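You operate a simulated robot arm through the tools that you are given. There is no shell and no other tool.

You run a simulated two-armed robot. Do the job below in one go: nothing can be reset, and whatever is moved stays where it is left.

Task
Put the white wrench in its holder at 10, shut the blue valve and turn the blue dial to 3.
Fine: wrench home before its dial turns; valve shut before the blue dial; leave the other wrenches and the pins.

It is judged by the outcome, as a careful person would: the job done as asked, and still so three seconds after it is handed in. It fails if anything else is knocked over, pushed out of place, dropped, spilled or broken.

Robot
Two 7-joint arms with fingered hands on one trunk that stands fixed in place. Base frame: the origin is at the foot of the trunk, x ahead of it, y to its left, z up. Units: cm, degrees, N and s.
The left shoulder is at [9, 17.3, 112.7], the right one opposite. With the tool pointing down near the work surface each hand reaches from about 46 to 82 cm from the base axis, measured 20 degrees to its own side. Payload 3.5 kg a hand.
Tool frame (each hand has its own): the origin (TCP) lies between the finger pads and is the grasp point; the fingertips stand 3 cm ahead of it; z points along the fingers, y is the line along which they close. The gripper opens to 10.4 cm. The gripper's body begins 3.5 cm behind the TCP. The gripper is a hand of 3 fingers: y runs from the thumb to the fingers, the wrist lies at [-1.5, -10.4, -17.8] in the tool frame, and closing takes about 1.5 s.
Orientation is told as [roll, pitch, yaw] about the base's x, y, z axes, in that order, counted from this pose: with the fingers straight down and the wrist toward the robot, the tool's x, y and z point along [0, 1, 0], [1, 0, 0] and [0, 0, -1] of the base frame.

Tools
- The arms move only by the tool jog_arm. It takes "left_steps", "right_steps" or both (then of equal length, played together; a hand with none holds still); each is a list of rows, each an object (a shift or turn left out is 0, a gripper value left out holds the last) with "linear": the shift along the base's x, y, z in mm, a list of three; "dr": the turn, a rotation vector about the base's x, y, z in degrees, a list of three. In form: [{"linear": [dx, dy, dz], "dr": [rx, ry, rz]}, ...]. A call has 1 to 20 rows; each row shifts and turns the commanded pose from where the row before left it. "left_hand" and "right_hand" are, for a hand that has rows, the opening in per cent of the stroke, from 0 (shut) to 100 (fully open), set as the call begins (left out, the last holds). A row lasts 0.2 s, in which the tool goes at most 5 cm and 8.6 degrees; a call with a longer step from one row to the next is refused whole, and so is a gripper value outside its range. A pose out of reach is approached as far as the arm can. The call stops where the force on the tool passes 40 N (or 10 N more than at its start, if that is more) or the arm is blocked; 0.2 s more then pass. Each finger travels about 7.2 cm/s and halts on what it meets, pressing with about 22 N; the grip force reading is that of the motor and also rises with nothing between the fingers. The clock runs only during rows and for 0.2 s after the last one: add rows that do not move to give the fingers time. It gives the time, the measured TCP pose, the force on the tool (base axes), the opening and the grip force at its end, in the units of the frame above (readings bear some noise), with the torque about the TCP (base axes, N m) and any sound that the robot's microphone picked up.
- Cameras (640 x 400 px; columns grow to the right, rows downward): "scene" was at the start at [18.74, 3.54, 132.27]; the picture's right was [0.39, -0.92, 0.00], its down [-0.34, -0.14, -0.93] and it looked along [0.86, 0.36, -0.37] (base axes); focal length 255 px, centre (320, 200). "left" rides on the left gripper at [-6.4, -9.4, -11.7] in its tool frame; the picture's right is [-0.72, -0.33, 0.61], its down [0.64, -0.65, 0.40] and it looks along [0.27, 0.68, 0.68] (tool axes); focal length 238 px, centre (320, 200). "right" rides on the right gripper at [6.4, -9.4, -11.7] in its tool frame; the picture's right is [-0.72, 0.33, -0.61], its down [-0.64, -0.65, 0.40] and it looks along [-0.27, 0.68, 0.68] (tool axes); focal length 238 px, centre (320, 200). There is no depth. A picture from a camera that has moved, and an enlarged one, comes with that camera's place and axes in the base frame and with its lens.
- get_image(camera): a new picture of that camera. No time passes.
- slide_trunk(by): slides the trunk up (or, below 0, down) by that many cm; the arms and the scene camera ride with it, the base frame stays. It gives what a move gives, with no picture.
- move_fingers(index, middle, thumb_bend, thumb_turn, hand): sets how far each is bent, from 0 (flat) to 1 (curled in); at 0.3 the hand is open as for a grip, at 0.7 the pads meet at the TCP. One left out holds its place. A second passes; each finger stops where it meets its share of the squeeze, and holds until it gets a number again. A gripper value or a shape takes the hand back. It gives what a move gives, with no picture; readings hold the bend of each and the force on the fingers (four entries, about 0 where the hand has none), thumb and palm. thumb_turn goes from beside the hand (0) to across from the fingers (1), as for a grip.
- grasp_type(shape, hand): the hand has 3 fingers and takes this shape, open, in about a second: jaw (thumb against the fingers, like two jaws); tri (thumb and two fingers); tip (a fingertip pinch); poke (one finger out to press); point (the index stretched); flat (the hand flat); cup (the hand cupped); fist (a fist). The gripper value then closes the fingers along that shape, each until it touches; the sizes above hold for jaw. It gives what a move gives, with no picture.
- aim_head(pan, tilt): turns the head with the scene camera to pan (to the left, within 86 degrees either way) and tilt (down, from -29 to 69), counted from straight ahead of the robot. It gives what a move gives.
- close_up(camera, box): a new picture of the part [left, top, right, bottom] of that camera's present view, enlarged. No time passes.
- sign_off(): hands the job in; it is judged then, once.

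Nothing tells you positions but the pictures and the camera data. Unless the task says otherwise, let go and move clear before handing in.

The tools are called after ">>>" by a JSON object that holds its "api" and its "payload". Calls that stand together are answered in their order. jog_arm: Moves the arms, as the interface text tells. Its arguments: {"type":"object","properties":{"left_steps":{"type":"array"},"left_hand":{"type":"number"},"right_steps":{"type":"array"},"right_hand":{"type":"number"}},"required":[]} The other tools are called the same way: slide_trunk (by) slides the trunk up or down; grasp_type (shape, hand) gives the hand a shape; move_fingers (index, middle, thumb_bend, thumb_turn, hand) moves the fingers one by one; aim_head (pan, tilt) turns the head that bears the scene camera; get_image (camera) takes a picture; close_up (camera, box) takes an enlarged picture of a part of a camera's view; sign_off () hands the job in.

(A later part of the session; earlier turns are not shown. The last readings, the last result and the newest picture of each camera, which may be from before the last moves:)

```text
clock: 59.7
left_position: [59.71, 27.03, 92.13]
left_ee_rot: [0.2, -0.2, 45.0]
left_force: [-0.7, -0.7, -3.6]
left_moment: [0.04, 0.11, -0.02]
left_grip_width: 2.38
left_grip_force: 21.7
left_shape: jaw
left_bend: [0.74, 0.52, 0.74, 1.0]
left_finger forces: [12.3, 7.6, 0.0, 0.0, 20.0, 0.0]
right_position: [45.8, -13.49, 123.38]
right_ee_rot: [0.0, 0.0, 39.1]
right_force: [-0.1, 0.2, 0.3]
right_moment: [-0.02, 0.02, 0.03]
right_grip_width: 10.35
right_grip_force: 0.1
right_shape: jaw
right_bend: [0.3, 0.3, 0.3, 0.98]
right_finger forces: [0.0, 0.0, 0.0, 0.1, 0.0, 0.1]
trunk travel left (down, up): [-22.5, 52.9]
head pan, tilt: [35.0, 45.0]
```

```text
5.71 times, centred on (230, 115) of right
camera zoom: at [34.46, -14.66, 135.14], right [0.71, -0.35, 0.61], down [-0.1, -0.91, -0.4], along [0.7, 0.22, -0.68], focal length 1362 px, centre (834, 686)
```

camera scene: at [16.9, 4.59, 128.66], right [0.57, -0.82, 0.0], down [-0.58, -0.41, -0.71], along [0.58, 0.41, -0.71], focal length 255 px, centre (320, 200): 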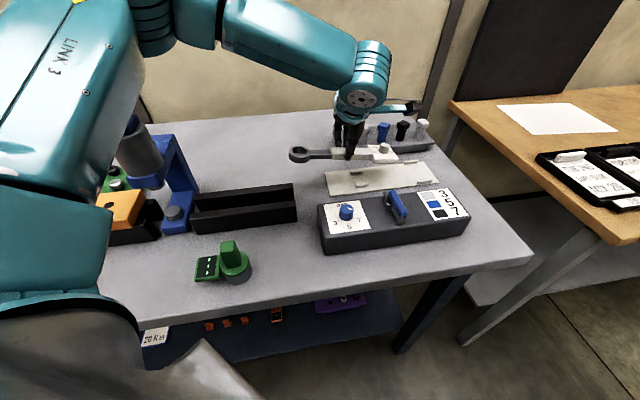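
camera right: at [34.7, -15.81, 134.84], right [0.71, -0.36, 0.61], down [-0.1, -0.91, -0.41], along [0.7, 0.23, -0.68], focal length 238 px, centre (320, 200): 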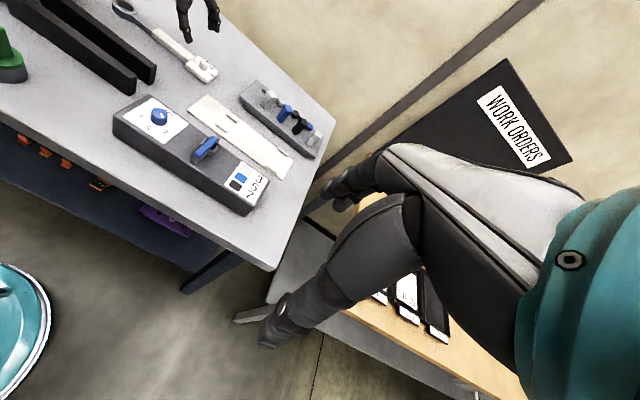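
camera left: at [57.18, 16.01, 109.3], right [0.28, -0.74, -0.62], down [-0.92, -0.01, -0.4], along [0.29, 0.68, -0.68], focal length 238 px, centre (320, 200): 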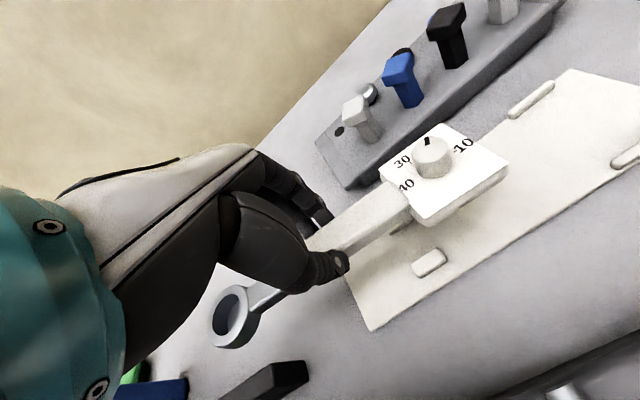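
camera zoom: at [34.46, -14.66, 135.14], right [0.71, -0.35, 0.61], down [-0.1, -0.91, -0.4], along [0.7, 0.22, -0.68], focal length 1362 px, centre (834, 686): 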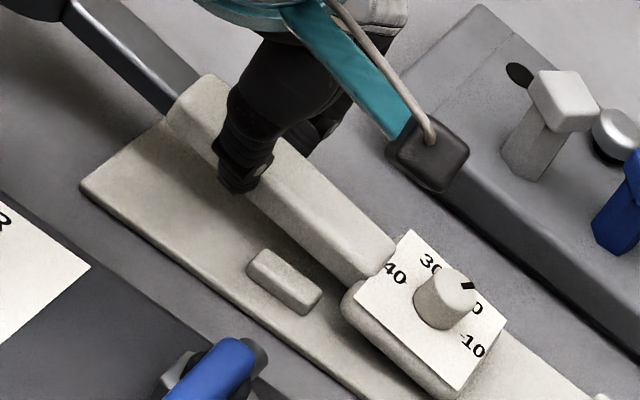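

The lane between the small clips is about 4 cm and the handle 2.35 cm, so there's room. I'll nudge slightly toward the lane centre and finish lowering.

>>> {"api": "jog_arm", "payload": {"left_steps": [{"linear": [3, 1, 0]}, {"linear": [0, 0, -5]}, {"linear": [0, 0, -4]}, {"linear": [0, 0, -3]}, {"linear": [0, 0, -3]}, {}]}}

>>> {"api": "close_up", "payload": {"camera": "scene", "box": [300, 150, 420, 225]}}

>>> {"api": "close_up", "payload": {"camera": "right", "box": [180, 80, 280, 150]}}

```text
clock: 61.1
left_position: [59.83, 27.13, 90.61]
left_ee_rot: [0.2, -0.2, 45.1]
left_force: [0.2, -0.4, -3.3]
left_moment: [0.03, -0.01, 0.03]
left_grip_width: 2.35
left_grip_force: 21.9
left_shape: jaw
left_bend: [0.74, 0.52, 0.74, 1.0]
left_finger forces: [13.0, 6.7, 0.1, 0.0, 19.7, 0.1]
right_position: [45.82, -13.59, 123.54]
right_ee_rot: [0.1, 0.0, 39.0]
right_force: [0.5, 0.0, -0.2]
right_moment: [-0.01, -0.01, 0.0]
right_grip_width: 10.38
right_grip_force: 0.0
right_shape: jaw
right_bend: [0.3, 0.3, 0.3, 0.98]
right_finger forces: [0.0, 0.0, 0.0, 0.1, 0.1, 0.0]
trunk travel left (down, up): [-22.5, 52.9]
head pan, tilt: [35.0, 45.0]
```

```text
5.33 times, centred on (360, 188) of scene
camera zoom: at [16.88, 4.59, 128.67], right [0.57, -0.82, 0.0], down [-0.58, -0.41, -0.71], along [0.58, 0.41, -0.71], focal length 1358 px, centre (107, 267)
```

zoom: 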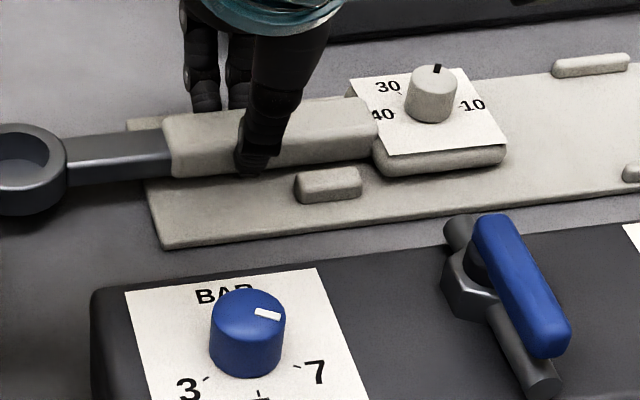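

```text
5.71 times, centred on (230, 115) of right
camera zoom: at [34.45, -14.66, 135.14], right [0.71, -0.35, 0.61], down [-0.1, -0.91, -0.4], along [0.7, 0.22, -0.68], focal length 1362 px, centre (834, 686)
```

zoom: 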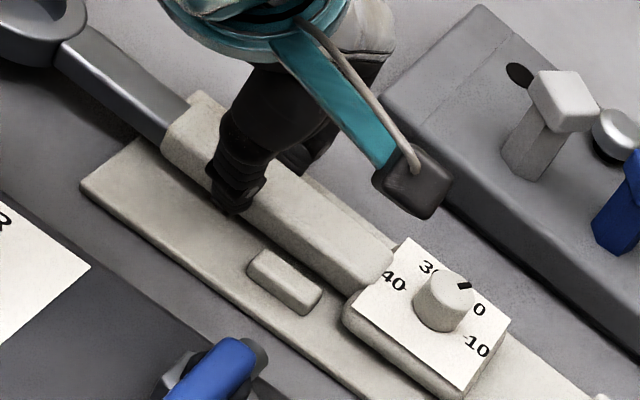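

>>> {"api": "jog_arm", "payload": {"left_steps": [{"linear": [0, 0, -1.5]}, {"linear": [0, 0, -1.5]}, {"linear": [0, 0, -1.5]}, {}]}}

```text
clock: 62.1
left_position: [59.85, 27.17, 90.34]
left_ee_rot: [0.2, -0.3, 45.0]
left_force: [0.4, 0.3, -0.9]
left_moment: [-0.01, -0.03, 0.04]
left_grip_width: 2.37
left_grip_force: 22.0
left_shape: jaw
left_bend: [0.74, 0.52, 0.74, 1.0]
left_finger forces: [13.5, 6.6, 0.0, 0.0, 19.9, 0.0]
right_position: [45.64, -13.6, 123.46]
right_ee_rot: [0.0, 0.0, 39.0]
right_force: [0.4, -0.8, -0.5]
right_moment: [-0.01, -0.01, 0.04]
right_grip_width: 10.36
right_grip_force: 0.1
right_shape: jaw
right_bend: [0.3, 0.3, 0.3, 0.98]
right_finger forces: [0.0, 0.1, 0.0, 0.0, 0.0, 0.0]
trunk travel left (down, up): [-22.5, 52.9]
head pan, tilt: [35.0, 45.0]
```

Its weight is on the plate. Releasing, rising and stepping back along the wrench to regrip on the metal bar.

>>> {"api": "jog_arm", "payload": {"left_steps": [{"linear": [0, 0, -1]}, {}, {}, {}, {}, {"linear": [0, 0, 15]}, {"linear": [0, 0, 20]}, {"linear": [-10, 10, 0]}, {"linear": [-10, 10, 0]}, {"linear": [-10, 10, 0]}, {"linear": [-9, 9, 0]}, {}], "left_hand": 60}}

>>> {"api": "close_up", "payload": {"camera": "scene", "box": [270, 120, 430, 220]}}

>>> {"api": "close_up", "payload": {"camera": "right", "box": [150, 50, 310, 150]}}

>>> {"api": "get_image", "payload": {"camera": "left"}}

```text
clock: 64.7
left_position: [56.21, 31.13, 93.81]
left_ee_rot: [0.2, -0.2, 45.0]
left_force: [0.3, -0.2, -0.1]
left_moment: [0.01, 0.03, -0.05]
left_grip_width: 6.2
left_grip_force: 0.0
left_shape: jaw
left_bend: [0.29, 0.41, 0.65, 1.0]
left_finger forces: [0.1, 0.0, 0.0, 0.0, 0.1, 0.1]
right_position: [45.68, -13.59, 123.43]
right_ee_rot: [0.0, 0.0, 39.0]
right_force: [0.9, -0.2, 0.2]
right_moment: [-0.01, 0.01, 0.0]
right_grip_width: 10.37
right_grip_force: 0.0
right_shape: jaw
right_bend: [0.3, 0.3, 0.3, 0.98]
right_finger forces: [0.1, 0.1, 0.1, 0.1, 0.1, 0.0]
trunk travel left (down, up): [-22.5, 52.9]
head pan, tilt: [35.0, 45.0]
```

```text
4.00 times, centred on (350, 170) of scene
camera zoom: at [16.86, 4.57, 128.67], right [0.57, -0.82, 0.0], down [-0.58, -0.41, -0.71], along [0.58, 0.41, -0.71], focal length 1019 px, centre (200, 320)
```

zoom: 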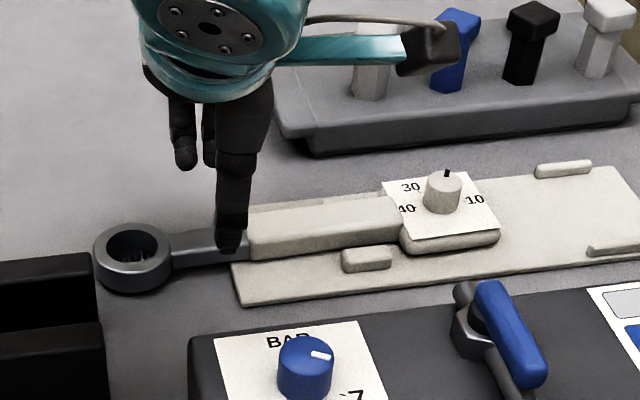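

```text
4.00 times, centred on (230, 100) of right
camera zoom: at [34.43, -14.67, 135.14], right [0.71, -0.35, 0.61], down [-0.1, -0.91, -0.4], along [0.7, 0.22, -0.68], focal length 953 px, centre (680, 600)
```

zoom: 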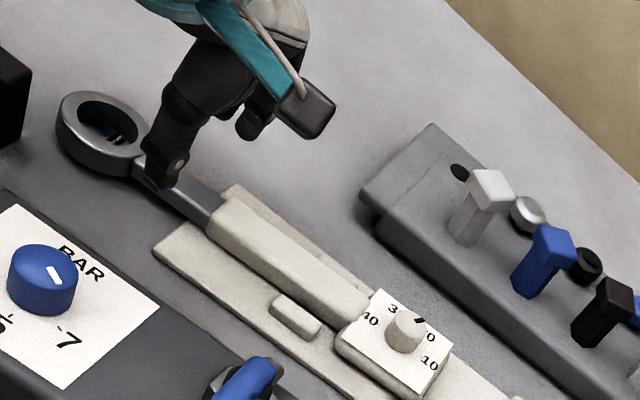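

```text
taken
camera left: at [53.92, 19.86, 105.32], right [0.28, -0.74, -0.62], down [-0.91, -0.01, -0.4], along [0.29, 0.68, -0.68], focal length 238 px, centre (320, 200)
```

left: 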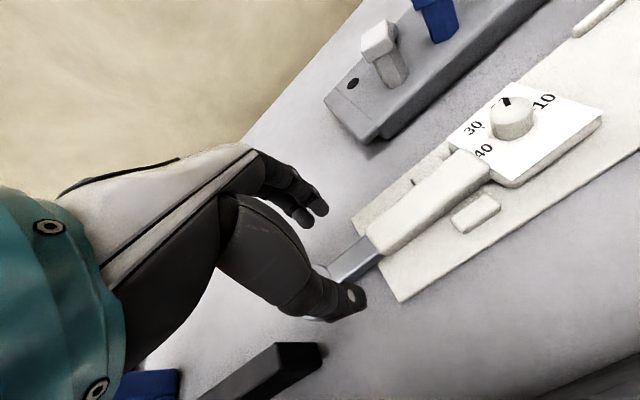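

The wrench lies flat in the lane. Now lowering onto the bar and gripping it.

>>> {"api": "jog_arm", "payload": {"left_steps": [{"linear": [-1.5, -1.5, -12]}, {"linear": [0, 0, -12]}, {"linear": [0, 0, -10]}, {}]}}

>>> {"api": "close_up", "payload": {"camera": "scene", "box": [270, 120, 430, 220]}}

>>> {"api": "jog_arm", "payload": {"left_steps": [{}, {}, {}, {}, {}, {}, {}], "left_hand": 0}}

>>> {"api": "close_up", "payload": {"camera": "scene", "box": [270, 120, 430, 220]}}

```text
clock: 65.7
left_position: [55.93, 31.0, 90.5]
left_ee_rot: [0.2, -0.2, 45.0]
left_force: [-0.1, 0.6, 0.2]
left_moment: [0.03, 0.0, 0.0]
left_grip_width: 6.2
left_grip_force: 0.2
left_shape: jaw
left_bend: [0.29, 0.41, 0.65, 1.0]
left_finger forces: [0.1, 0.0, 0.0, 0.1, 0.0, 0.1]
right_position: [45.71, -13.64, 123.34]
right_ee_rot: [0.0, 0.0, 39.0]
right_force: [0.7, 0.0, -0.1]
right_moment: [0.0, -0.05, -0.01]
right_grip_width: 10.36
right_grip_force: 0.0
right_shape: jaw
right_bend: [0.3, 0.3, 0.3, 0.98]
right_finger forces: [0.0, 0.0, 0.0, 0.0, 0.1, 0.0]
trunk travel left (down, up): [-22.5, 52.9]
head pan, tilt: [35.0, 45.0]
```

```text
4.00 times, centred on (350, 170) of scene
camera zoom: at [16.85, 4.57, 128.67], right [0.57, -0.82, 0.0], down [-0.58, -0.41, -0.71], along [0.58, 0.41, -0.71], focal length 1019 px, centre (200, 320)
```

zoom: 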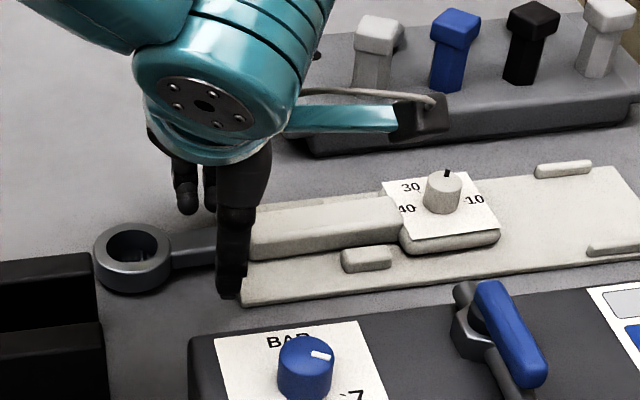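

```text
clock: 67.3
left_position: [55.99, 30.92, 90.46]
left_ee_rot: [0.3, -0.1, 45.0]
left_force: [-1.7, -0.5, 3.3]
left_moment: [-0.07, 0.02, -0.03]
left_grip_width: 1.8
left_grip_force: 22.5
left_shape: jaw
left_bend: [0.74, 0.59, 0.74, 1.0]
left_finger forces: [10.9, 6.8, 0.0, 0.1, 18.7, 0.1]
right_position: [45.65, -13.61, 123.45]
right_ee_rot: [0.0, 0.0, 39.1]
right_force: [0.2, 0.5, -0.6]
right_moment: [0.0, 0.01, -0.02]
right_grip_width: 10.36
right_grip_force: 0.0
right_shape: jaw
right_bend: [0.3, 0.3, 0.3, 0.98]
right_finger forces: [0.0, 0.1, 0.1, 0.1, 0.0, 0.1]
trunk travel left (down, up): [-22.5, 52.9]
head pan, tilt: [35.0, 45.0]
```

```text
4.00 times, centred on (350, 170) of scene
camera zoom: at [16.82, 4.56, 128.68], right [0.57, -0.82, 0.0], down [-0.58, -0.41, -0.71], along [0.58, 0.41, -0.71], focal length 1019 px, centre (200, 320)
```

zoom: 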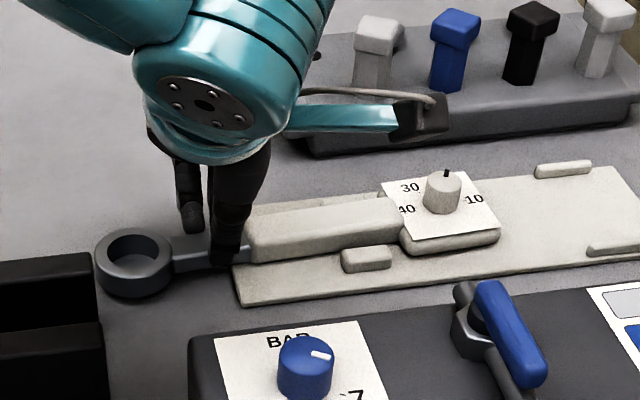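

Gripped on the bar. Sliding 1.5 cm along the lane as a check that the plate stays put.

>>> {"api": "jog_arm", "payload": {"left_steps": [{"linear": [3.5, -3.5, 0.5]}, {"linear": [3.5, -3.5, 0]}, {"linear": [3.5, -3.5, 0]}, {}]}}

>>> {"api": "close_up", "payload": {"camera": "scene", "box": [300, 130, 460, 230]}}

>>> {"api": "close_up", "payload": {"camera": "right", "box": [150, 80, 310, 180]}}

```text
clock: 68.3
left_position: [56.91, 29.83, 90.42]
left_ee_rot: [0.3, -0.2, 45.0]
left_force: [-1.3, 3.0, 5.0]
left_moment: [0.04, 0.03, 0.02]
left_grip_width: 1.78
left_grip_force: 22.0
left_shape: jaw
left_bend: [0.74, 0.59, 0.74, 1.0]
left_finger forces: [12.0, 7.7, 0.0, 0.0, 18.4, 0.1]
right_position: [45.66, -13.64, 123.55]
right_ee_rot: [-0.1, -0.1, 39.0]
right_force: [-0.6, -0.1, 0.7]
right_moment: [0.02, -0.01, 0.03]
right_grip_width: 10.35
right_grip_force: 0.0
right_shape: jaw
right_bend: [0.3, 0.3, 0.3, 0.98]
right_finger forces: [0.0, 0.1, 0.0, 0.1, 0.0, 0.0]
trunk travel left (down, up): [-22.5, 52.9]
head pan, tilt: [35.0, 45.0]
```

```text
4.00 times, centred on (380, 180) of scene
camera zoom: at [16.8, 4.59, 128.68], right [0.57, -0.82, 0.0], down [-0.58, -0.41, -0.71], along [0.58, 0.41, -0.71], focal length 1019 px, centre (80, 280)
```

zoom: 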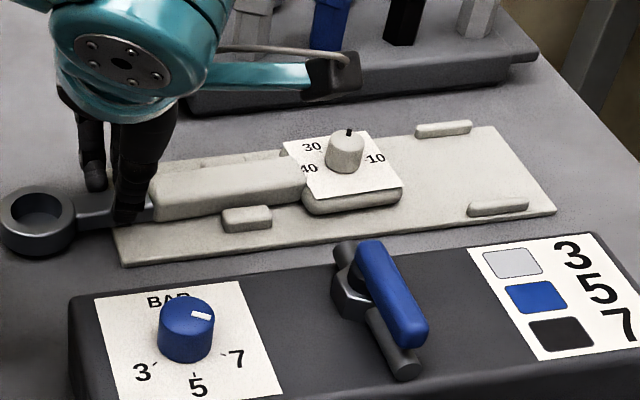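

```text
4.00 times, centred on (230, 130) of right
camera zoom: at [34.37, -14.66, 135.17], right [0.71, -0.35, 0.61], down [-0.1, -0.91, -0.4], along [0.7, 0.22, -0.68], focal length 953 px, centre (680, 480)
```

zoom: 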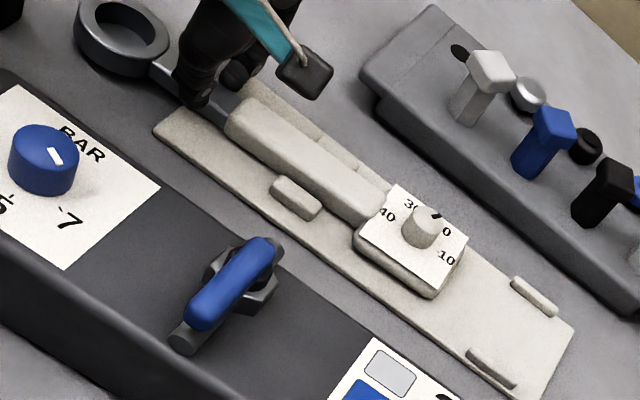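

The plate hasn't moved and the head is centred in the lane. Continuing the slide 4 cm.

>>> {"api": "jog_arm", "payload": {"left_steps": [{"linear": [4, -4, 1]}, {"linear": [4, -4, 0]}, {"linear": [4, -4, 0]}, {"linear": [4, -4, 0]}, {"linear": [4, -4, 0]}, {"linear": [4, -4, 0]}, {"linear": [4, -4, 0]}, {}]}}

>>> {"api": "close_up", "payload": {"camera": "scene", "box": [300, 130, 460, 230]}}

>>> {"api": "close_up", "payload": {"camera": "right", "box": [150, 80, 310, 180]}}

```text
clock: 70.1
left_position: [59.65, 27.21, 90.71]
left_ee_rot: [0.1, -0.4, 45.1]
left_force: [-3.5, 5.8, 18.5]
left_moment: [0.29, 0.01, 0.11]
left_grip_width: 1.64
left_grip_force: 22.2
left_shape: jaw
left_bend: [0.74, 0.6, 0.76, 1.0]
left_finger forces: [17.5, 12.3, 0.1, 0.0, 23.0, 0.1]
right_position: [45.55, -13.58, 123.52]
right_ee_rot: [-0.1, -0.1, 38.9]
right_force: [0.1, 0.6, -0.2]
right_moment: [-0.01, 0.01, 0.01]
right_grip_width: 10.37
right_grip_force: 0.0
right_shape: jaw
right_bend: [0.3, 0.3, 0.3, 0.98]
right_finger forces: [0.0, 0.0, 0.0, 0.1, 0.0, 0.1]
trunk travel left (down, up): [-22.5, 52.9]
head pan, tilt: [35.0, 45.0]
```

```text
4.00 times, centred on (380, 180) of scene
camera zoom: at [16.65, 4.56, 128.72], right [0.57, -0.82, 0.0], down [-0.58, -0.41, -0.71], along [0.58, 0.41, -0.71], focal length 1019 px, centre (80, 280)
```

zoom: 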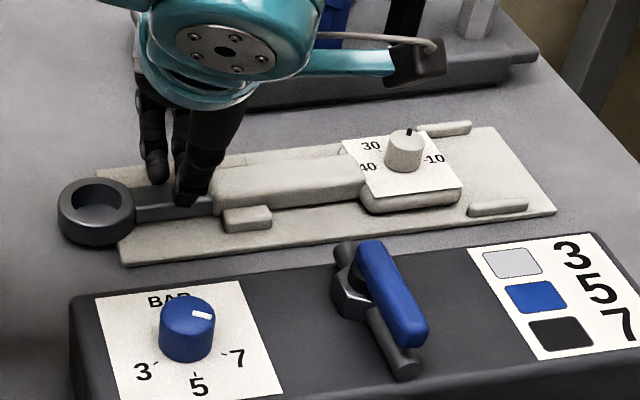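

```text
4.00 times, centred on (230, 130) of right
camera zoom: at [34.21, -14.69, 135.22], right [0.71, -0.35, 0.61], down [-0.1, -0.91, -0.4], along [0.7, 0.22, -0.68], focal length 953 px, centre (680, 480)
```

zoom: 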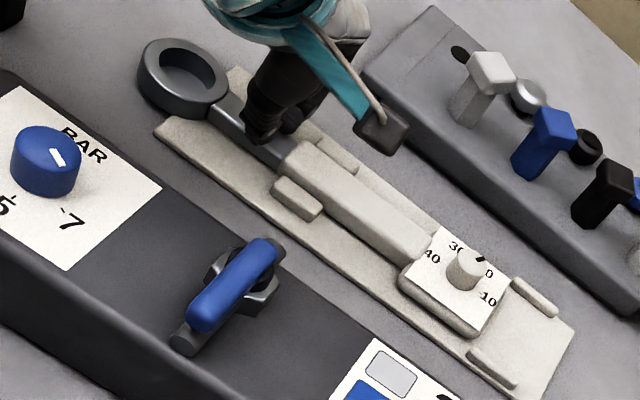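

Fingertips are now pressing on the plate, so I'll release and look closely at the head's fit between the wide clips.

>>> {"api": "jog_arm", "payload": {"left_steps": [{"linear": [0, 0, 1]}, {}, {}, {}, {"linear": [0, 0, 15]}, {"linear": [0, 0, 20]}, {}], "left_hand": 60}}

>>> {"api": "close_up", "payload": {"camera": "scene", "box": [370, 145, 450, 195]}}

>>> {"api": "close_up", "payload": {"camera": "right", "box": [230, 130, 310, 180]}}

>>> {"api": "close_up", "payload": {"camera": "right", "box": [150, 80, 310, 180]}}

>>> {"api": "get_image", "payload": {"camera": "left"}}

```text
clock: 71.7
left_position: [59.58, 27.08, 94.18]
left_ee_rot: [0.2, -0.1, 44.9]
left_force: [-0.2, -0.2, 0.0]
left_moment: [0.0, 0.03, -0.02]
left_grip_width: 6.22
left_grip_force: 0.1
left_shape: jaw
left_bend: [0.29, 0.41, 0.65, 1.0]
left_finger forces: [0.0, 0.1, 0.1, 0.1, 0.0, 0.0]
right_position: [45.79, -13.56, 123.4]
right_ee_rot: [0.1, 0.0, 39.1]
right_force: [1.2, 0.1, 0.4]
right_moment: [0.02, 0.0, 0.0]
right_grip_width: 10.35
right_grip_force: 0.0
right_shape: jaw
right_bend: [0.3, 0.3, 0.3, 0.98]
right_finger forces: [0.0, 0.0, 0.1, 0.1, 0.0, 0.0]
trunk travel left (down, up): [-22.5, 52.9]
head pan, tilt: [35.0, 45.0]
```

```text
8.00 times, centred on (410, 170) of scene
camera zoom: at [16.87, 4.58, 128.67], right [0.57, -0.82, 0.0], down [-0.58, -0.41, -0.71], along [0.58, 0.41, -0.71], focal length 2038 px, centre (-400, 440)
```

zoom: 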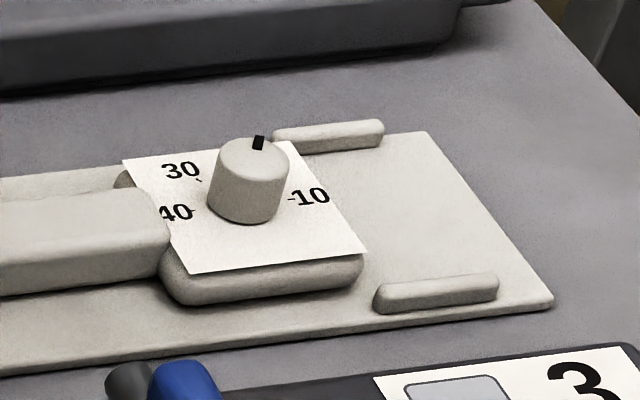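

```text
8.00 times, centred on (270, 155) of right
camera zoom: at [34.44, -14.67, 135.14], right [0.71, -0.35, 0.61], down [-0.1, -0.91, -0.4], along [0.7, 0.22, -0.68], focal length 1907 px, centre (720, 560)
```

zoom: 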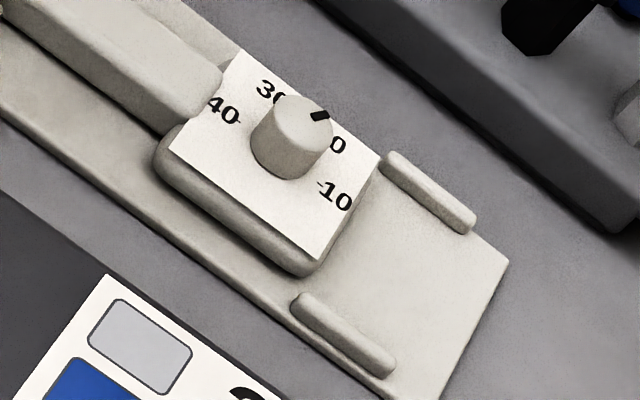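

```text
4.00 times, centred on (230, 130) of right
camera zoom: at [34.44, -14.67, 135.14], right [0.71, -0.35, 0.61], down [-0.1, -0.91, -0.4], along [0.7, 0.22, -0.68], focal length 953 px, centre (680, 480)
```

zoom: 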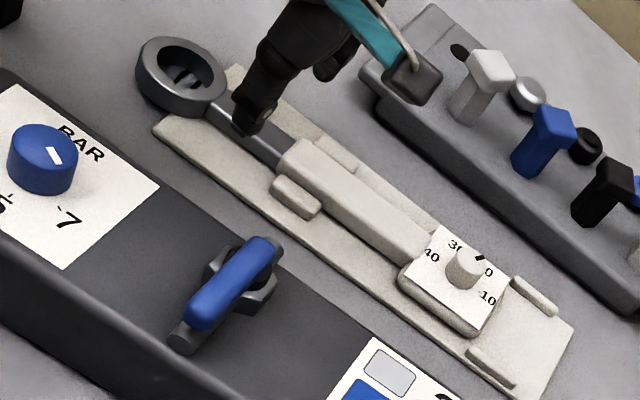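

```text
taken
camera left: at [57.46, 15.81, 105.7], right [0.28, -0.74, -0.62], down [-0.92, -0.01, -0.4], along [0.29, 0.68, -0.68], focal length 238 px, centre (320, 200)
```

left: 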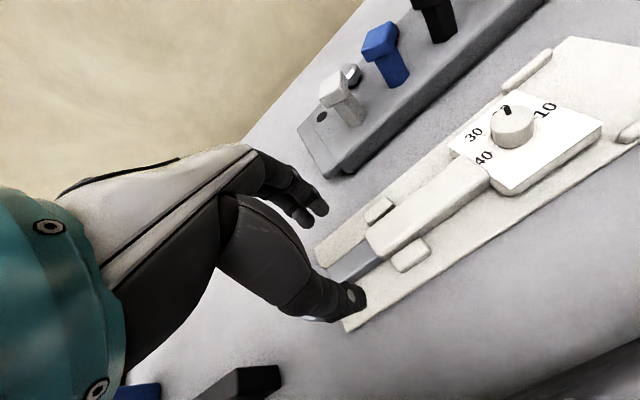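

The head is well centred with the wide clips, about 0.5 cm to spare each side. I'll move back over the ring, grip it and slide the last 5 cm.

>>> {"api": "jog_arm", "payload": {"left_steps": [{"linear": [-9.5, 9.9, 5]}, {"linear": [-9.5, 9.9, 0]}, {"linear": [-9.5, 9.9, 0]}, {"linear": [-9.5, 9.9, 0]}, {}], "left_hand": 80}}

>>> {"api": "close_up", "payload": {"camera": "scene", "box": [280, 130, 440, 230]}}

>>> {"api": "close_up", "payload": {"camera": "right", "box": [150, 60, 310, 160]}}

>>> {"api": "get_image", "payload": {"camera": "left"}}

```text
clock: 72.9
left_position: [55.89, 31.17, 94.5]
left_ee_rot: [0.3, -0.1, 45.1]
left_force: [0.1, 0.7, -0.7]
left_moment: [0.02, 0.0, 0.0]
left_grip_width: 8.29
left_grip_force: 0.0
left_shape: jaw
left_bend: [0.27, 0.34, 0.5, 0.99]
left_finger forces: [0.1, 0.1, 0.0, 0.1, 0.0, 0.0]
right_position: [45.67, -13.53, 123.47]
right_ee_rot: [0.0, -0.1, 39.1]
right_force: [0.2, 0.5, 0.3]
right_moment: [0.02, 0.02, -0.01]
right_grip_width: 10.36
right_grip_force: 0.1
right_shape: jaw
right_bend: [0.3, 0.3, 0.3, 0.98]
right_finger forces: [0.0, 0.0, 0.1, 0.1, 0.0, 0.0]
trunk travel left (down, up): [-22.5, 52.9]
head pan, tilt: [35.0, 45.0]
```

```text
4.00 times, centred on (360, 180) of scene
camera zoom: at [16.86, 4.57, 128.67], right [0.57, -0.82, 0.0], down [-0.58, -0.41, -0.71], along [0.58, 0.41, -0.71], focal length 1019 px, centre (160, 280)
```

zoom: 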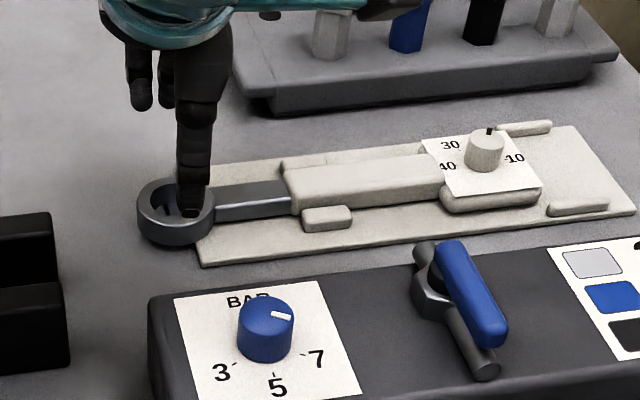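

```text
4.00 times, centred on (230, 110) of right
camera zoom: at [34.43, -14.68, 135.14], right [0.71, -0.35, 0.61], down [-0.1, -0.91, -0.4], along [0.7, 0.22, -0.68], focal length 953 px, centre (680, 560)
```

zoom: 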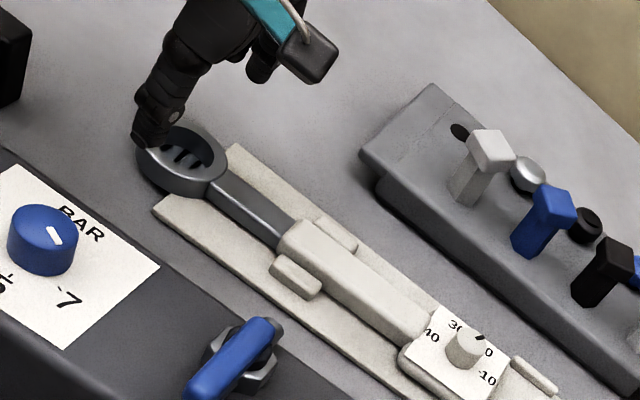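

```text
taken
camera left: at [53.74, 19.86, 106.13], right [0.28, -0.74, -0.62], down [-0.91, -0.01, -0.4], along [0.29, 0.68, -0.68], focal length 238 px, centre (320, 200)
```

left: 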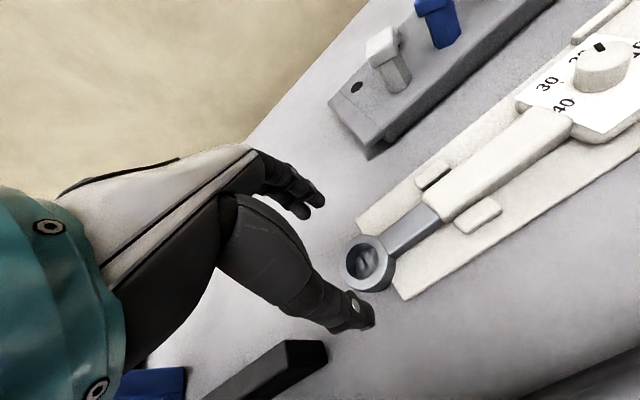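

The ring sits about 0.8 cm right of and 0.8 cm nearer than my grasp point. Adjusting and lowering over it.

>>> {"api": "jog_arm", "payload": {"left_steps": [{"linear": [2, -9, 0]}, {"linear": [0, 0, -14]}, {"linear": [0, 0, -14]}, {"linear": [0, 0, -10]}, {}]}}

>>> {"api": "close_up", "payload": {"camera": "left", "box": [240, 150, 480, 340]}}

>>> {"api": "close_up", "payload": {"camera": "scene", "box": [280, 130, 440, 230]}}

```text
clock: 74.1
left_position: [56.14, 30.21, 90.63]
left_ee_rot: [0.1, -0.1, 45.1]
left_force: [0.8, -0.2, 0.1]
left_moment: [-0.02, -0.01, 0.01]
left_grip_width: 8.29
left_grip_force: 0.0
left_shape: jaw
left_bend: [0.27, 0.34, 0.5, 0.99]
left_finger forces: [0.0, 0.1, 0.1, 0.1, 0.1, 0.0]
right_position: [45.62, -13.72, 123.46]
right_ee_rot: [-0.1, 0.0, 39.0]
right_force: [0.2, 0.0, 0.2]
right_moment: [-0.03, 0.01, 0.04]
right_grip_width: 10.36
right_grip_force: 0.0
right_shape: jaw
right_bend: [0.3, 0.3, 0.3, 0.98]
right_finger forces: [0.1, 0.1, 0.0, 0.0, 0.1, 0.0]
trunk travel left (down, up): [-22.5, 52.9]
head pan, tilt: [35.0, 45.0]
```

```text
2.11 times, centred on (360, 245) of left
camera zoom: at [53.91, 18.91, 102.3], right [0.28, -0.74, -0.62], down [-0.91, -0.01, -0.4], along [0.29, 0.68, -0.68], focal length 502 px, centre (236, 105)
```

zoom: 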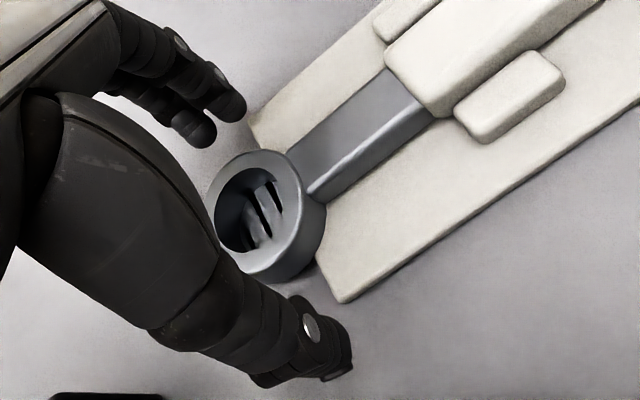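

```text
4.00 times, centred on (360, 180) of scene
camera zoom: at [16.85, 4.57, 128.67], right [0.57, -0.82, 0.0], down [-0.58, -0.41, -0.71], along [0.58, 0.41, -0.71], focal length 1019 px, centre (160, 280)
```

zoom: 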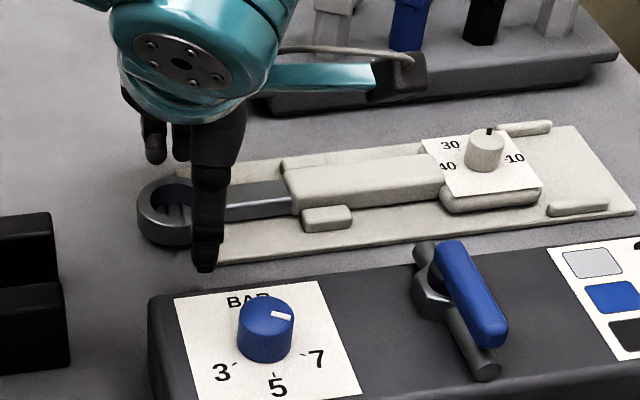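

>>> {"api": "jog_arm", "payload": {"left_steps": [{"linear": [-4.5, 1.5, 0]}, {}, {}, {}, {}, {}, {}, {}], "left_hand": 0}}

>>> {"api": "close_up", "payload": {"camera": "left", "box": [240, 150, 480, 340]}}

>>> {"api": "close_up", "payload": {"camera": "scene", "box": [280, 130, 440, 230]}}

>>> {"api": "close_up", "payload": {"camera": "right", "box": [150, 80, 310, 180]}}

```text
clock: 75.9
left_position: [55.66, 30.33, 91.03]
left_ee_rot: [0.0, -0.5, 45.0]
left_force: [6.0, 1.7, 25.3]
left_moment: [0.31, -0.37, 0.05]
left_grip_width: 3.36
left_grip_force: 22.2
left_shape: jaw
left_bend: [0.74, 0.45, 0.76, 1.0]
left_finger forces: [22.3, 17.6, 0.0, 0.0, 30.6, 0.0]
right_position: [45.49, -13.68, 123.48]
right_ee_rot: [0.0, -0.1, 38.9]
right_force: [0.6, 0.4, -0.2]
right_moment: [-0.02, 0.02, 0.02]
right_grip_width: 10.34
right_grip_force: 0.1
right_shape: jaw
right_bend: [0.3, 0.3, 0.3, 0.98]
right_finger forces: [0.0, 0.1, 0.1, 0.0, 0.0, 0.0]
trunk travel left (down, up): [-22.5, 52.9]
head pan, tilt: [35.0, 45.0]
```

```text
2.11 times, centred on (360, 245) of left
camera zoom: at [53.37, 18.96, 102.56], right [0.28, -0.74, -0.62], down [-0.91, -0.01, -0.41], along [0.3, 0.68, -0.67], focal length 502 px, centre (236, 105)
```

zoom: 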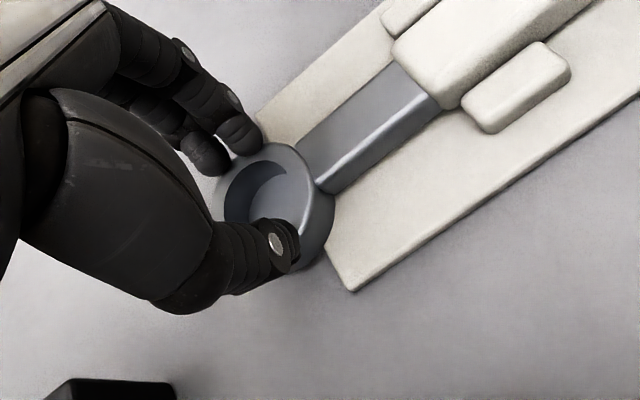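

```text
4.00 times, centred on (360, 180) of scene
camera zoom: at [16.69, 4.47, 128.71], right [0.57, -0.82, 0.0], down [-0.58, -0.41, -0.71], along [0.58, 0.41, -0.71], focal length 1019 px, centre (160, 280)
```

zoom: 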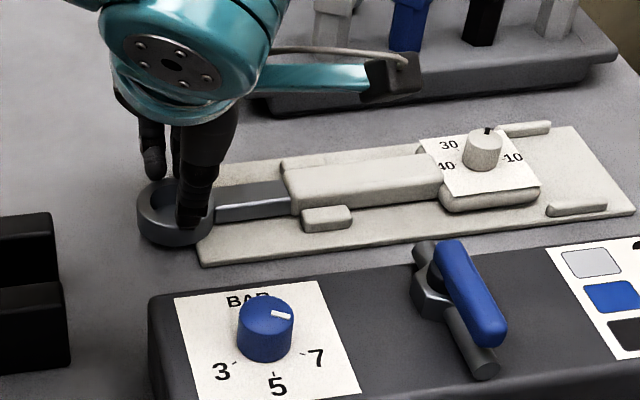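

```text
4.00 times, centred on (230, 130) of right
camera zoom: at [34.25, -14.78, 135.2], right [0.71, -0.35, 0.61], down [-0.1, -0.91, -0.41], along [0.7, 0.22, -0.68], focal length 953 px, centre (680, 480)
```

zoom: 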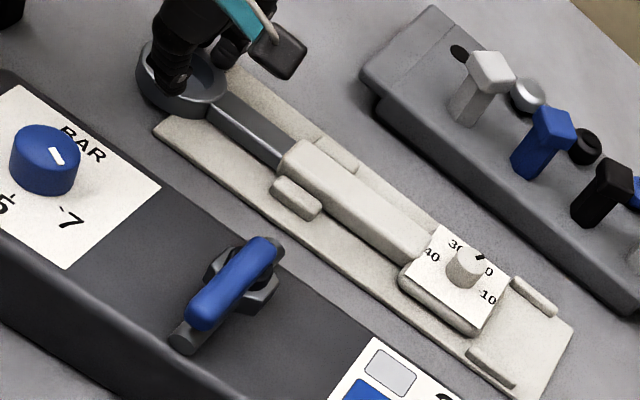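

The thumb landed on top of the ring's rim, so I'll let go. Instead I'll push the ring from behind with thumb and fingers set about 2.5 cm apart, which cradles it and centres it.

>>> {"api": "jog_arm", "payload": {"left_steps": [{}, {}, {}, {}, {"linear": [0, 0, 15]}, {"linear": [0, 0, 20]}, {"linear": [0, 0, 10]}, {}], "left_hand": 80}}

>>> {"api": "jog_arm", "payload": {"left_steps": [{"linear": [-10, 10, 0]}, {"linear": [-10, 10, 0]}, {"linear": [-10, 10, 0]}, {}, {}, {}, {}], "left_hand": 25}}

>>> {"api": "get_image", "payload": {"camera": "left"}}

>>> {"api": "close_up", "payload": {"camera": "scene", "box": [280, 130, 440, 230]}}

>>> {"api": "close_up", "payload": {"camera": "right", "box": [150, 80, 310, 180]}}

```text
clock: 77.7
left_position: [55.73, 30.27, 95.36]
left_ee_rot: [0.3, -0.1, 45.0]
left_force: [-0.1, 1.4, 0.6]
left_moment: [0.04, -0.01, -0.03]
left_grip_width: 8.29
left_grip_force: 0.1
left_shape: jaw
left_bend: [0.27, 0.34, 0.5, 0.99]
left_finger forces: [0.0, 0.1, 0.0, 0.0, 0.0, 0.0]
right_position: [45.71, -13.53, 123.44]
right_ee_rot: [0.0, 0.0, 39.0]
right_force: [0.5, -0.2, 0.0]
right_moment: [-0.02, 0.03, 0.0]
right_grip_width: 10.37
right_grip_force: 0.1
right_shape: jaw
right_bend: [0.3, 0.3, 0.3, 0.98]
right_finger forces: [0.0, 0.0, 0.1, 0.1, 0.1, 0.0]
trunk travel left (down, up): [-22.5, 52.9]
head pan, tilt: [35.0, 45.0]
```

```text
clock: 79.3
left_position: [52.72, 33.18, 95.35]
left_ee_rot: [0.2, -0.2, 45.0]
left_force: [0.3, 1.4, -0.5]
left_moment: [-0.02, 0.02, -0.03]
left_grip_width: 2.62
left_grip_force: 0.0
left_shape: jaw
left_bend: [0.74, 0.56, 0.74, 1.0]
left_finger forces: [0.0, 0.0, 0.1, 0.1, 0.1, 0.0]
right_position: [45.7, -13.67, 123.39]
right_ee_rot: [0.0, 0.0, 39.0]
right_force: [0.6, 0.2, -0.6]
right_moment: [-0.04, -0.01, -0.05]
right_grip_width: 10.37
right_grip_force: 0.0
right_shape: jaw
right_bend: [0.3, 0.3, 0.3, 0.98]
right_finger forces: [0.1, 0.0, 0.0, 0.0, 0.0, 0.0]
trunk travel left (down, up): [-22.5, 52.9]
head pan, tilt: [35.0, 45.0]
```

```text
taken
camera left: at [50.43, 21.97, 106.95], right [0.28, -0.74, -0.62], down [-0.91, -0.01, -0.4], along [0.29, 0.68, -0.68], focal length 238 px, centre (320, 200)
```

left: 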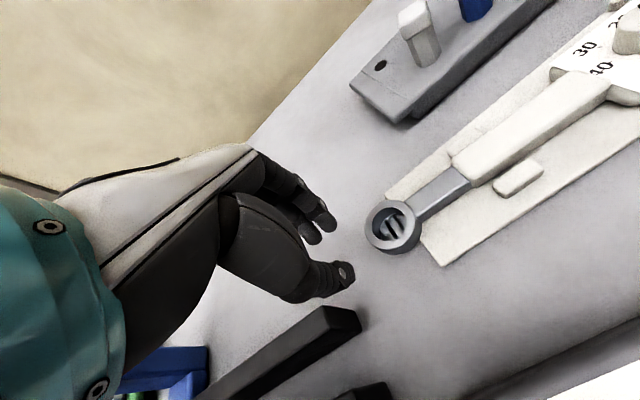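

```text
4.00 times, centred on (360, 180) of scene
camera zoom: at [16.85, 4.57, 128.67], right [0.57, -0.82, 0.0], down [-0.58, -0.41, -0.71], along [0.58, 0.41, -0.71], focal length 1019 px, centre (160, 280)
```

zoom: 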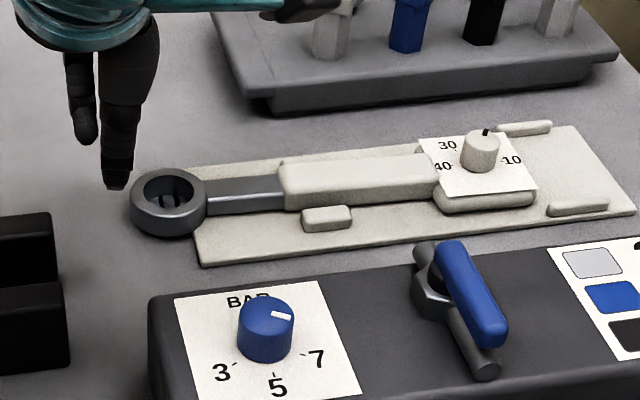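

```text
4.00 times, centred on (230, 130) of right
camera zoom: at [34.42, -14.67, 135.15], right [0.71, -0.35, 0.61], down [-0.1, -0.91, -0.4], along [0.7, 0.22, -0.68], focal length 953 px, centre (680, 480)
```

zoom: 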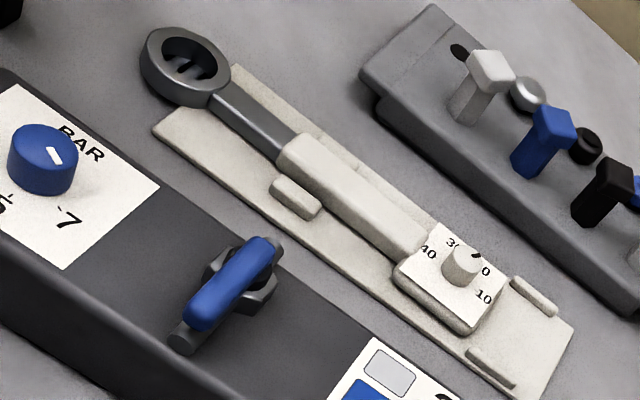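

The ring grip shifted things slightly. I'll check the head's alignment with the wide clips again.

>>> {"api": "close_up", "payload": {"camera": "right", "box": [230, 130, 310, 180]}}

>>> {"api": "close_up", "payload": {"camera": "scene", "box": [370, 145, 450, 195]}}

>>> {"api": "close_up", "payload": {"camera": "right", "box": [190, 90, 270, 140]}}

```text
8.00 times, centred on (270, 155) of right
camera zoom: at [34.42, -14.67, 135.15], right [0.71, -0.35, 0.61], down [-0.1, -0.91, -0.4], along [0.7, 0.22, -0.68], focal length 1907 px, centre (720, 560)
```

zoom: 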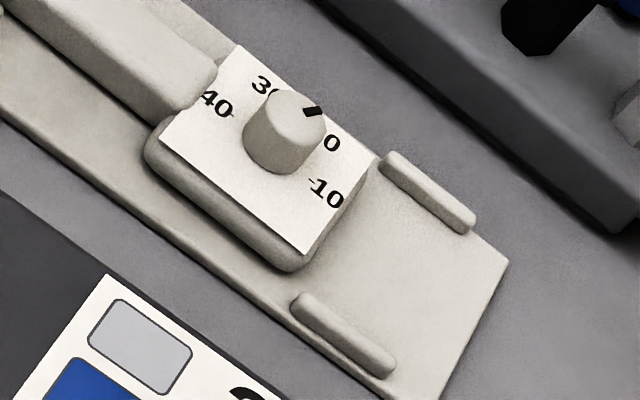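

```text
8.00 times, centred on (410, 170) of scene
camera zoom: at [16.85, 4.57, 128.67], right [0.57, -0.82, 0.0], down [-0.58, -0.41, -0.71], along [0.58, 0.41, -0.71], focal length 2038 px, centre (-400, 440)
```

zoom: 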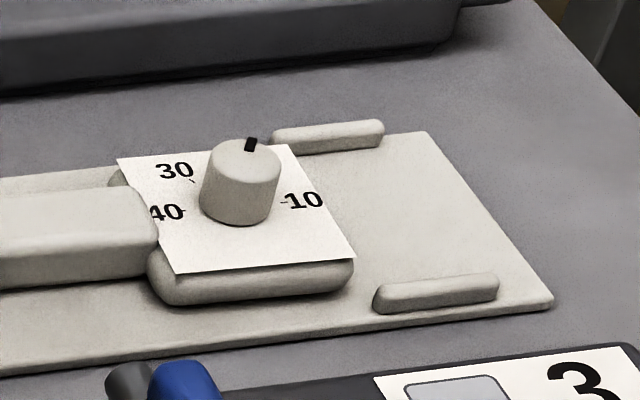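

```text
8.00 times, centred on (230, 115) of right
camera zoom: at [34.42, -14.67, 135.15], right [0.71, -0.35, 0.61], down [-0.1, -0.91, -0.4], along [0.7, 0.22, -0.68], focal length 1907 px, centre (1040, 880)
```

zoom: 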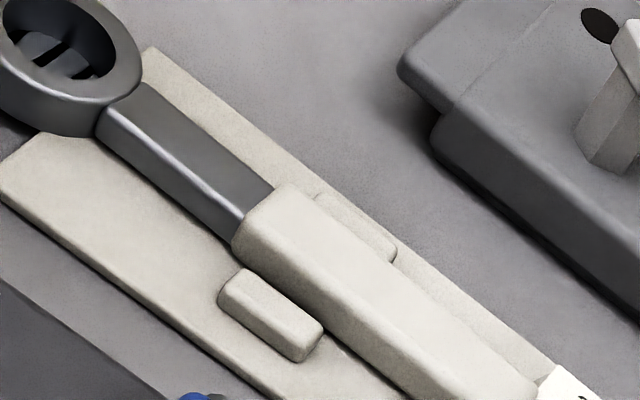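

There is enough slack at both clip pairs. Lowering behind the ring, then pushing along the lane.

>>> {"api": "jog_arm", "payload": {"left_steps": [{"linear": [-1, 8, 0]}, {"linear": [0, 0, -16]}, {"linear": [0, 0, -16]}, {"linear": [0, 0, -14]}, {}]}}

>>> {"api": "get_image", "payload": {"camera": "left"}}

>>> {"api": "close_up", "payload": {"camera": "scene", "box": [280, 130, 440, 230]}}

```text
clock: 80.5
left_position: [52.42, 34.02, 90.64]
left_ee_rot: [0.1, -0.2, 45.1]
left_force: [-1.1, -0.2, 0.2]
left_moment: [0.01, -0.03, 0.01]
left_grip_width: 2.65
left_grip_force: 0.0
left_shape: jaw
left_bend: [0.74, 0.56, 0.74, 1.0]
left_finger forces: [0.1, 0.0, 0.0, 0.0, 0.0, 0.0]
right_position: [45.65, -13.55, 123.37]
right_ee_rot: [0.0, 0.0, 39.0]
right_force: [0.2, 0.7, 0.1]
right_moment: [0.0, 0.02, -0.03]
right_grip_width: 10.34
right_grip_force: 0.0
right_shape: jaw
right_bend: [0.3, 0.3, 0.3, 0.98]
right_finger forces: [0.0, 0.1, 0.1, 0.0, 0.1, 0.1]
trunk travel left (down, up): [-22.5, 52.9]
head pan, tilt: [35.0, 45.0]
```

```text
taken
camera left: at [50.24, 22.67, 102.25], right [0.28, -0.74, -0.62], down [-0.91, -0.01, -0.4], along [0.29, 0.68, -0.68], focal length 238 px, centre (320, 200)
```

left: 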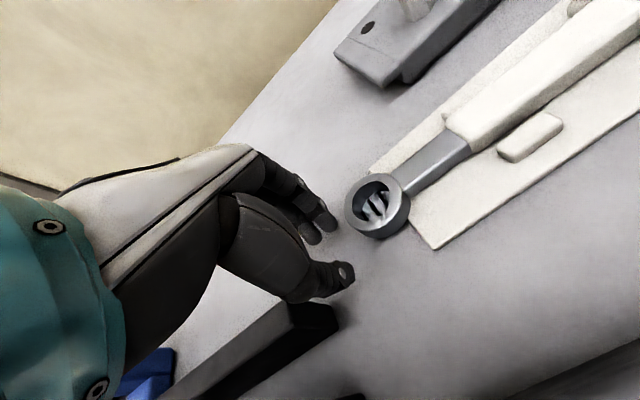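

```text
4.00 times, centred on (360, 180) of scene
camera zoom: at [16.84, 4.57, 128.68], right [0.57, -0.82, 0.0], down [-0.58, -0.41, -0.71], along [0.58, 0.41, -0.71], focal length 1019 px, centre (160, 280)
```

zoom: 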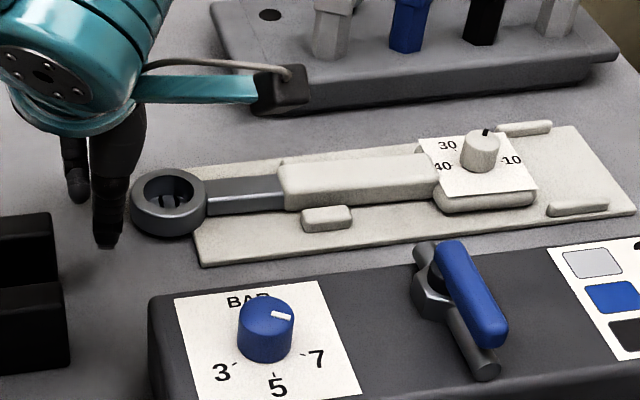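

The hand lines up with the ring. Pushing 4 cm along the lane, then checking.

>>> {"api": "jog_arm", "payload": {"left_steps": [{"linear": [5.2, -4.8, 0]}, {"linear": [5.2, -4.8, 0]}, {"linear": [5.2, -4.8, 0]}, {"linear": [5.2, -4.8, 0]}, {"linear": [4.2, -3.8, 0]}, {"linear": [4.2, -3.8, 0]}, {}]}}

>>> {"api": "close_up", "payload": {"camera": "scene", "box": [300, 130, 460, 230]}}

>>> {"api": "close_up", "payload": {"camera": "right", "box": [150, 80, 310, 180]}}

```text
clock: 82.1
left_position: [55.29, 31.32, 90.75]
left_ee_rot: [0.2, -0.2, 45.1]
left_force: [-0.7, 1.7, 1.1]
left_moment: [0.04, 0.03, 0.06]
left_grip_width: 2.63
left_grip_force: 0.1
left_shape: jaw
left_bend: [0.74, 0.56, 0.74, 1.0]
left_finger forces: [2.3, 0.0, 0.0, 0.0, 0.1, 0.0]
right_position: [45.67, -13.59, 123.45]
right_ee_rot: [0.0, -0.1, 39.1]
right_force: [0.5, 0.6, 0.3]
right_moment: [-0.02, 0.02, -0.01]
right_grip_width: 10.36
right_grip_force: 0.2
right_shape: jaw
right_bend: [0.3, 0.3, 0.3, 0.98]
right_finger forces: [0.0, 0.0, 0.0, 0.1, 0.0, 0.0]
trunk travel left (down, up): [-22.5, 52.9]
head pan, tilt: [35.0, 45.0]
```

```text
4.00 times, centred on (380, 180) of scene
camera zoom: at [16.82, 4.59, 128.68], right [0.57, -0.82, 0.0], down [-0.58, -0.41, -0.71], along [0.58, 0.41, -0.71], focal length 1019 px, centre (80, 280)
```

zoom: 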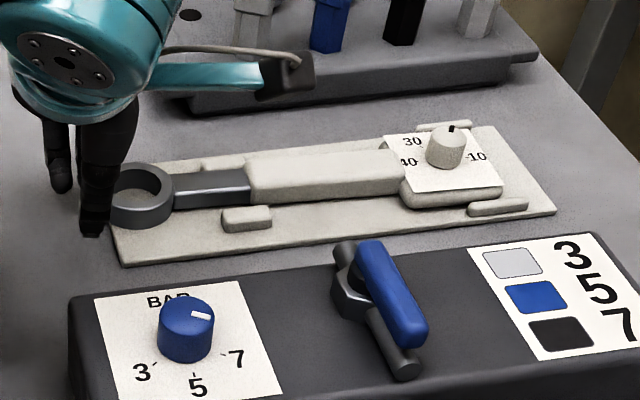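

```text
4.00 times, centred on (230, 130) of right
camera zoom: at [34.39, -14.66, 135.16], right [0.71, -0.35, 0.61], down [-0.1, -0.91, -0.4], along [0.7, 0.22, -0.68], focal length 953 px, centre (680, 480)
```

zoom: 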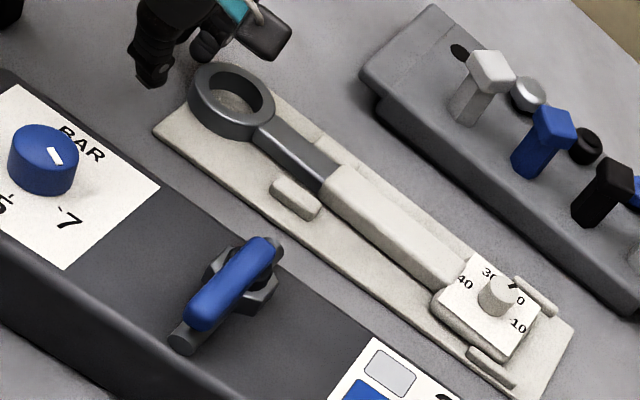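

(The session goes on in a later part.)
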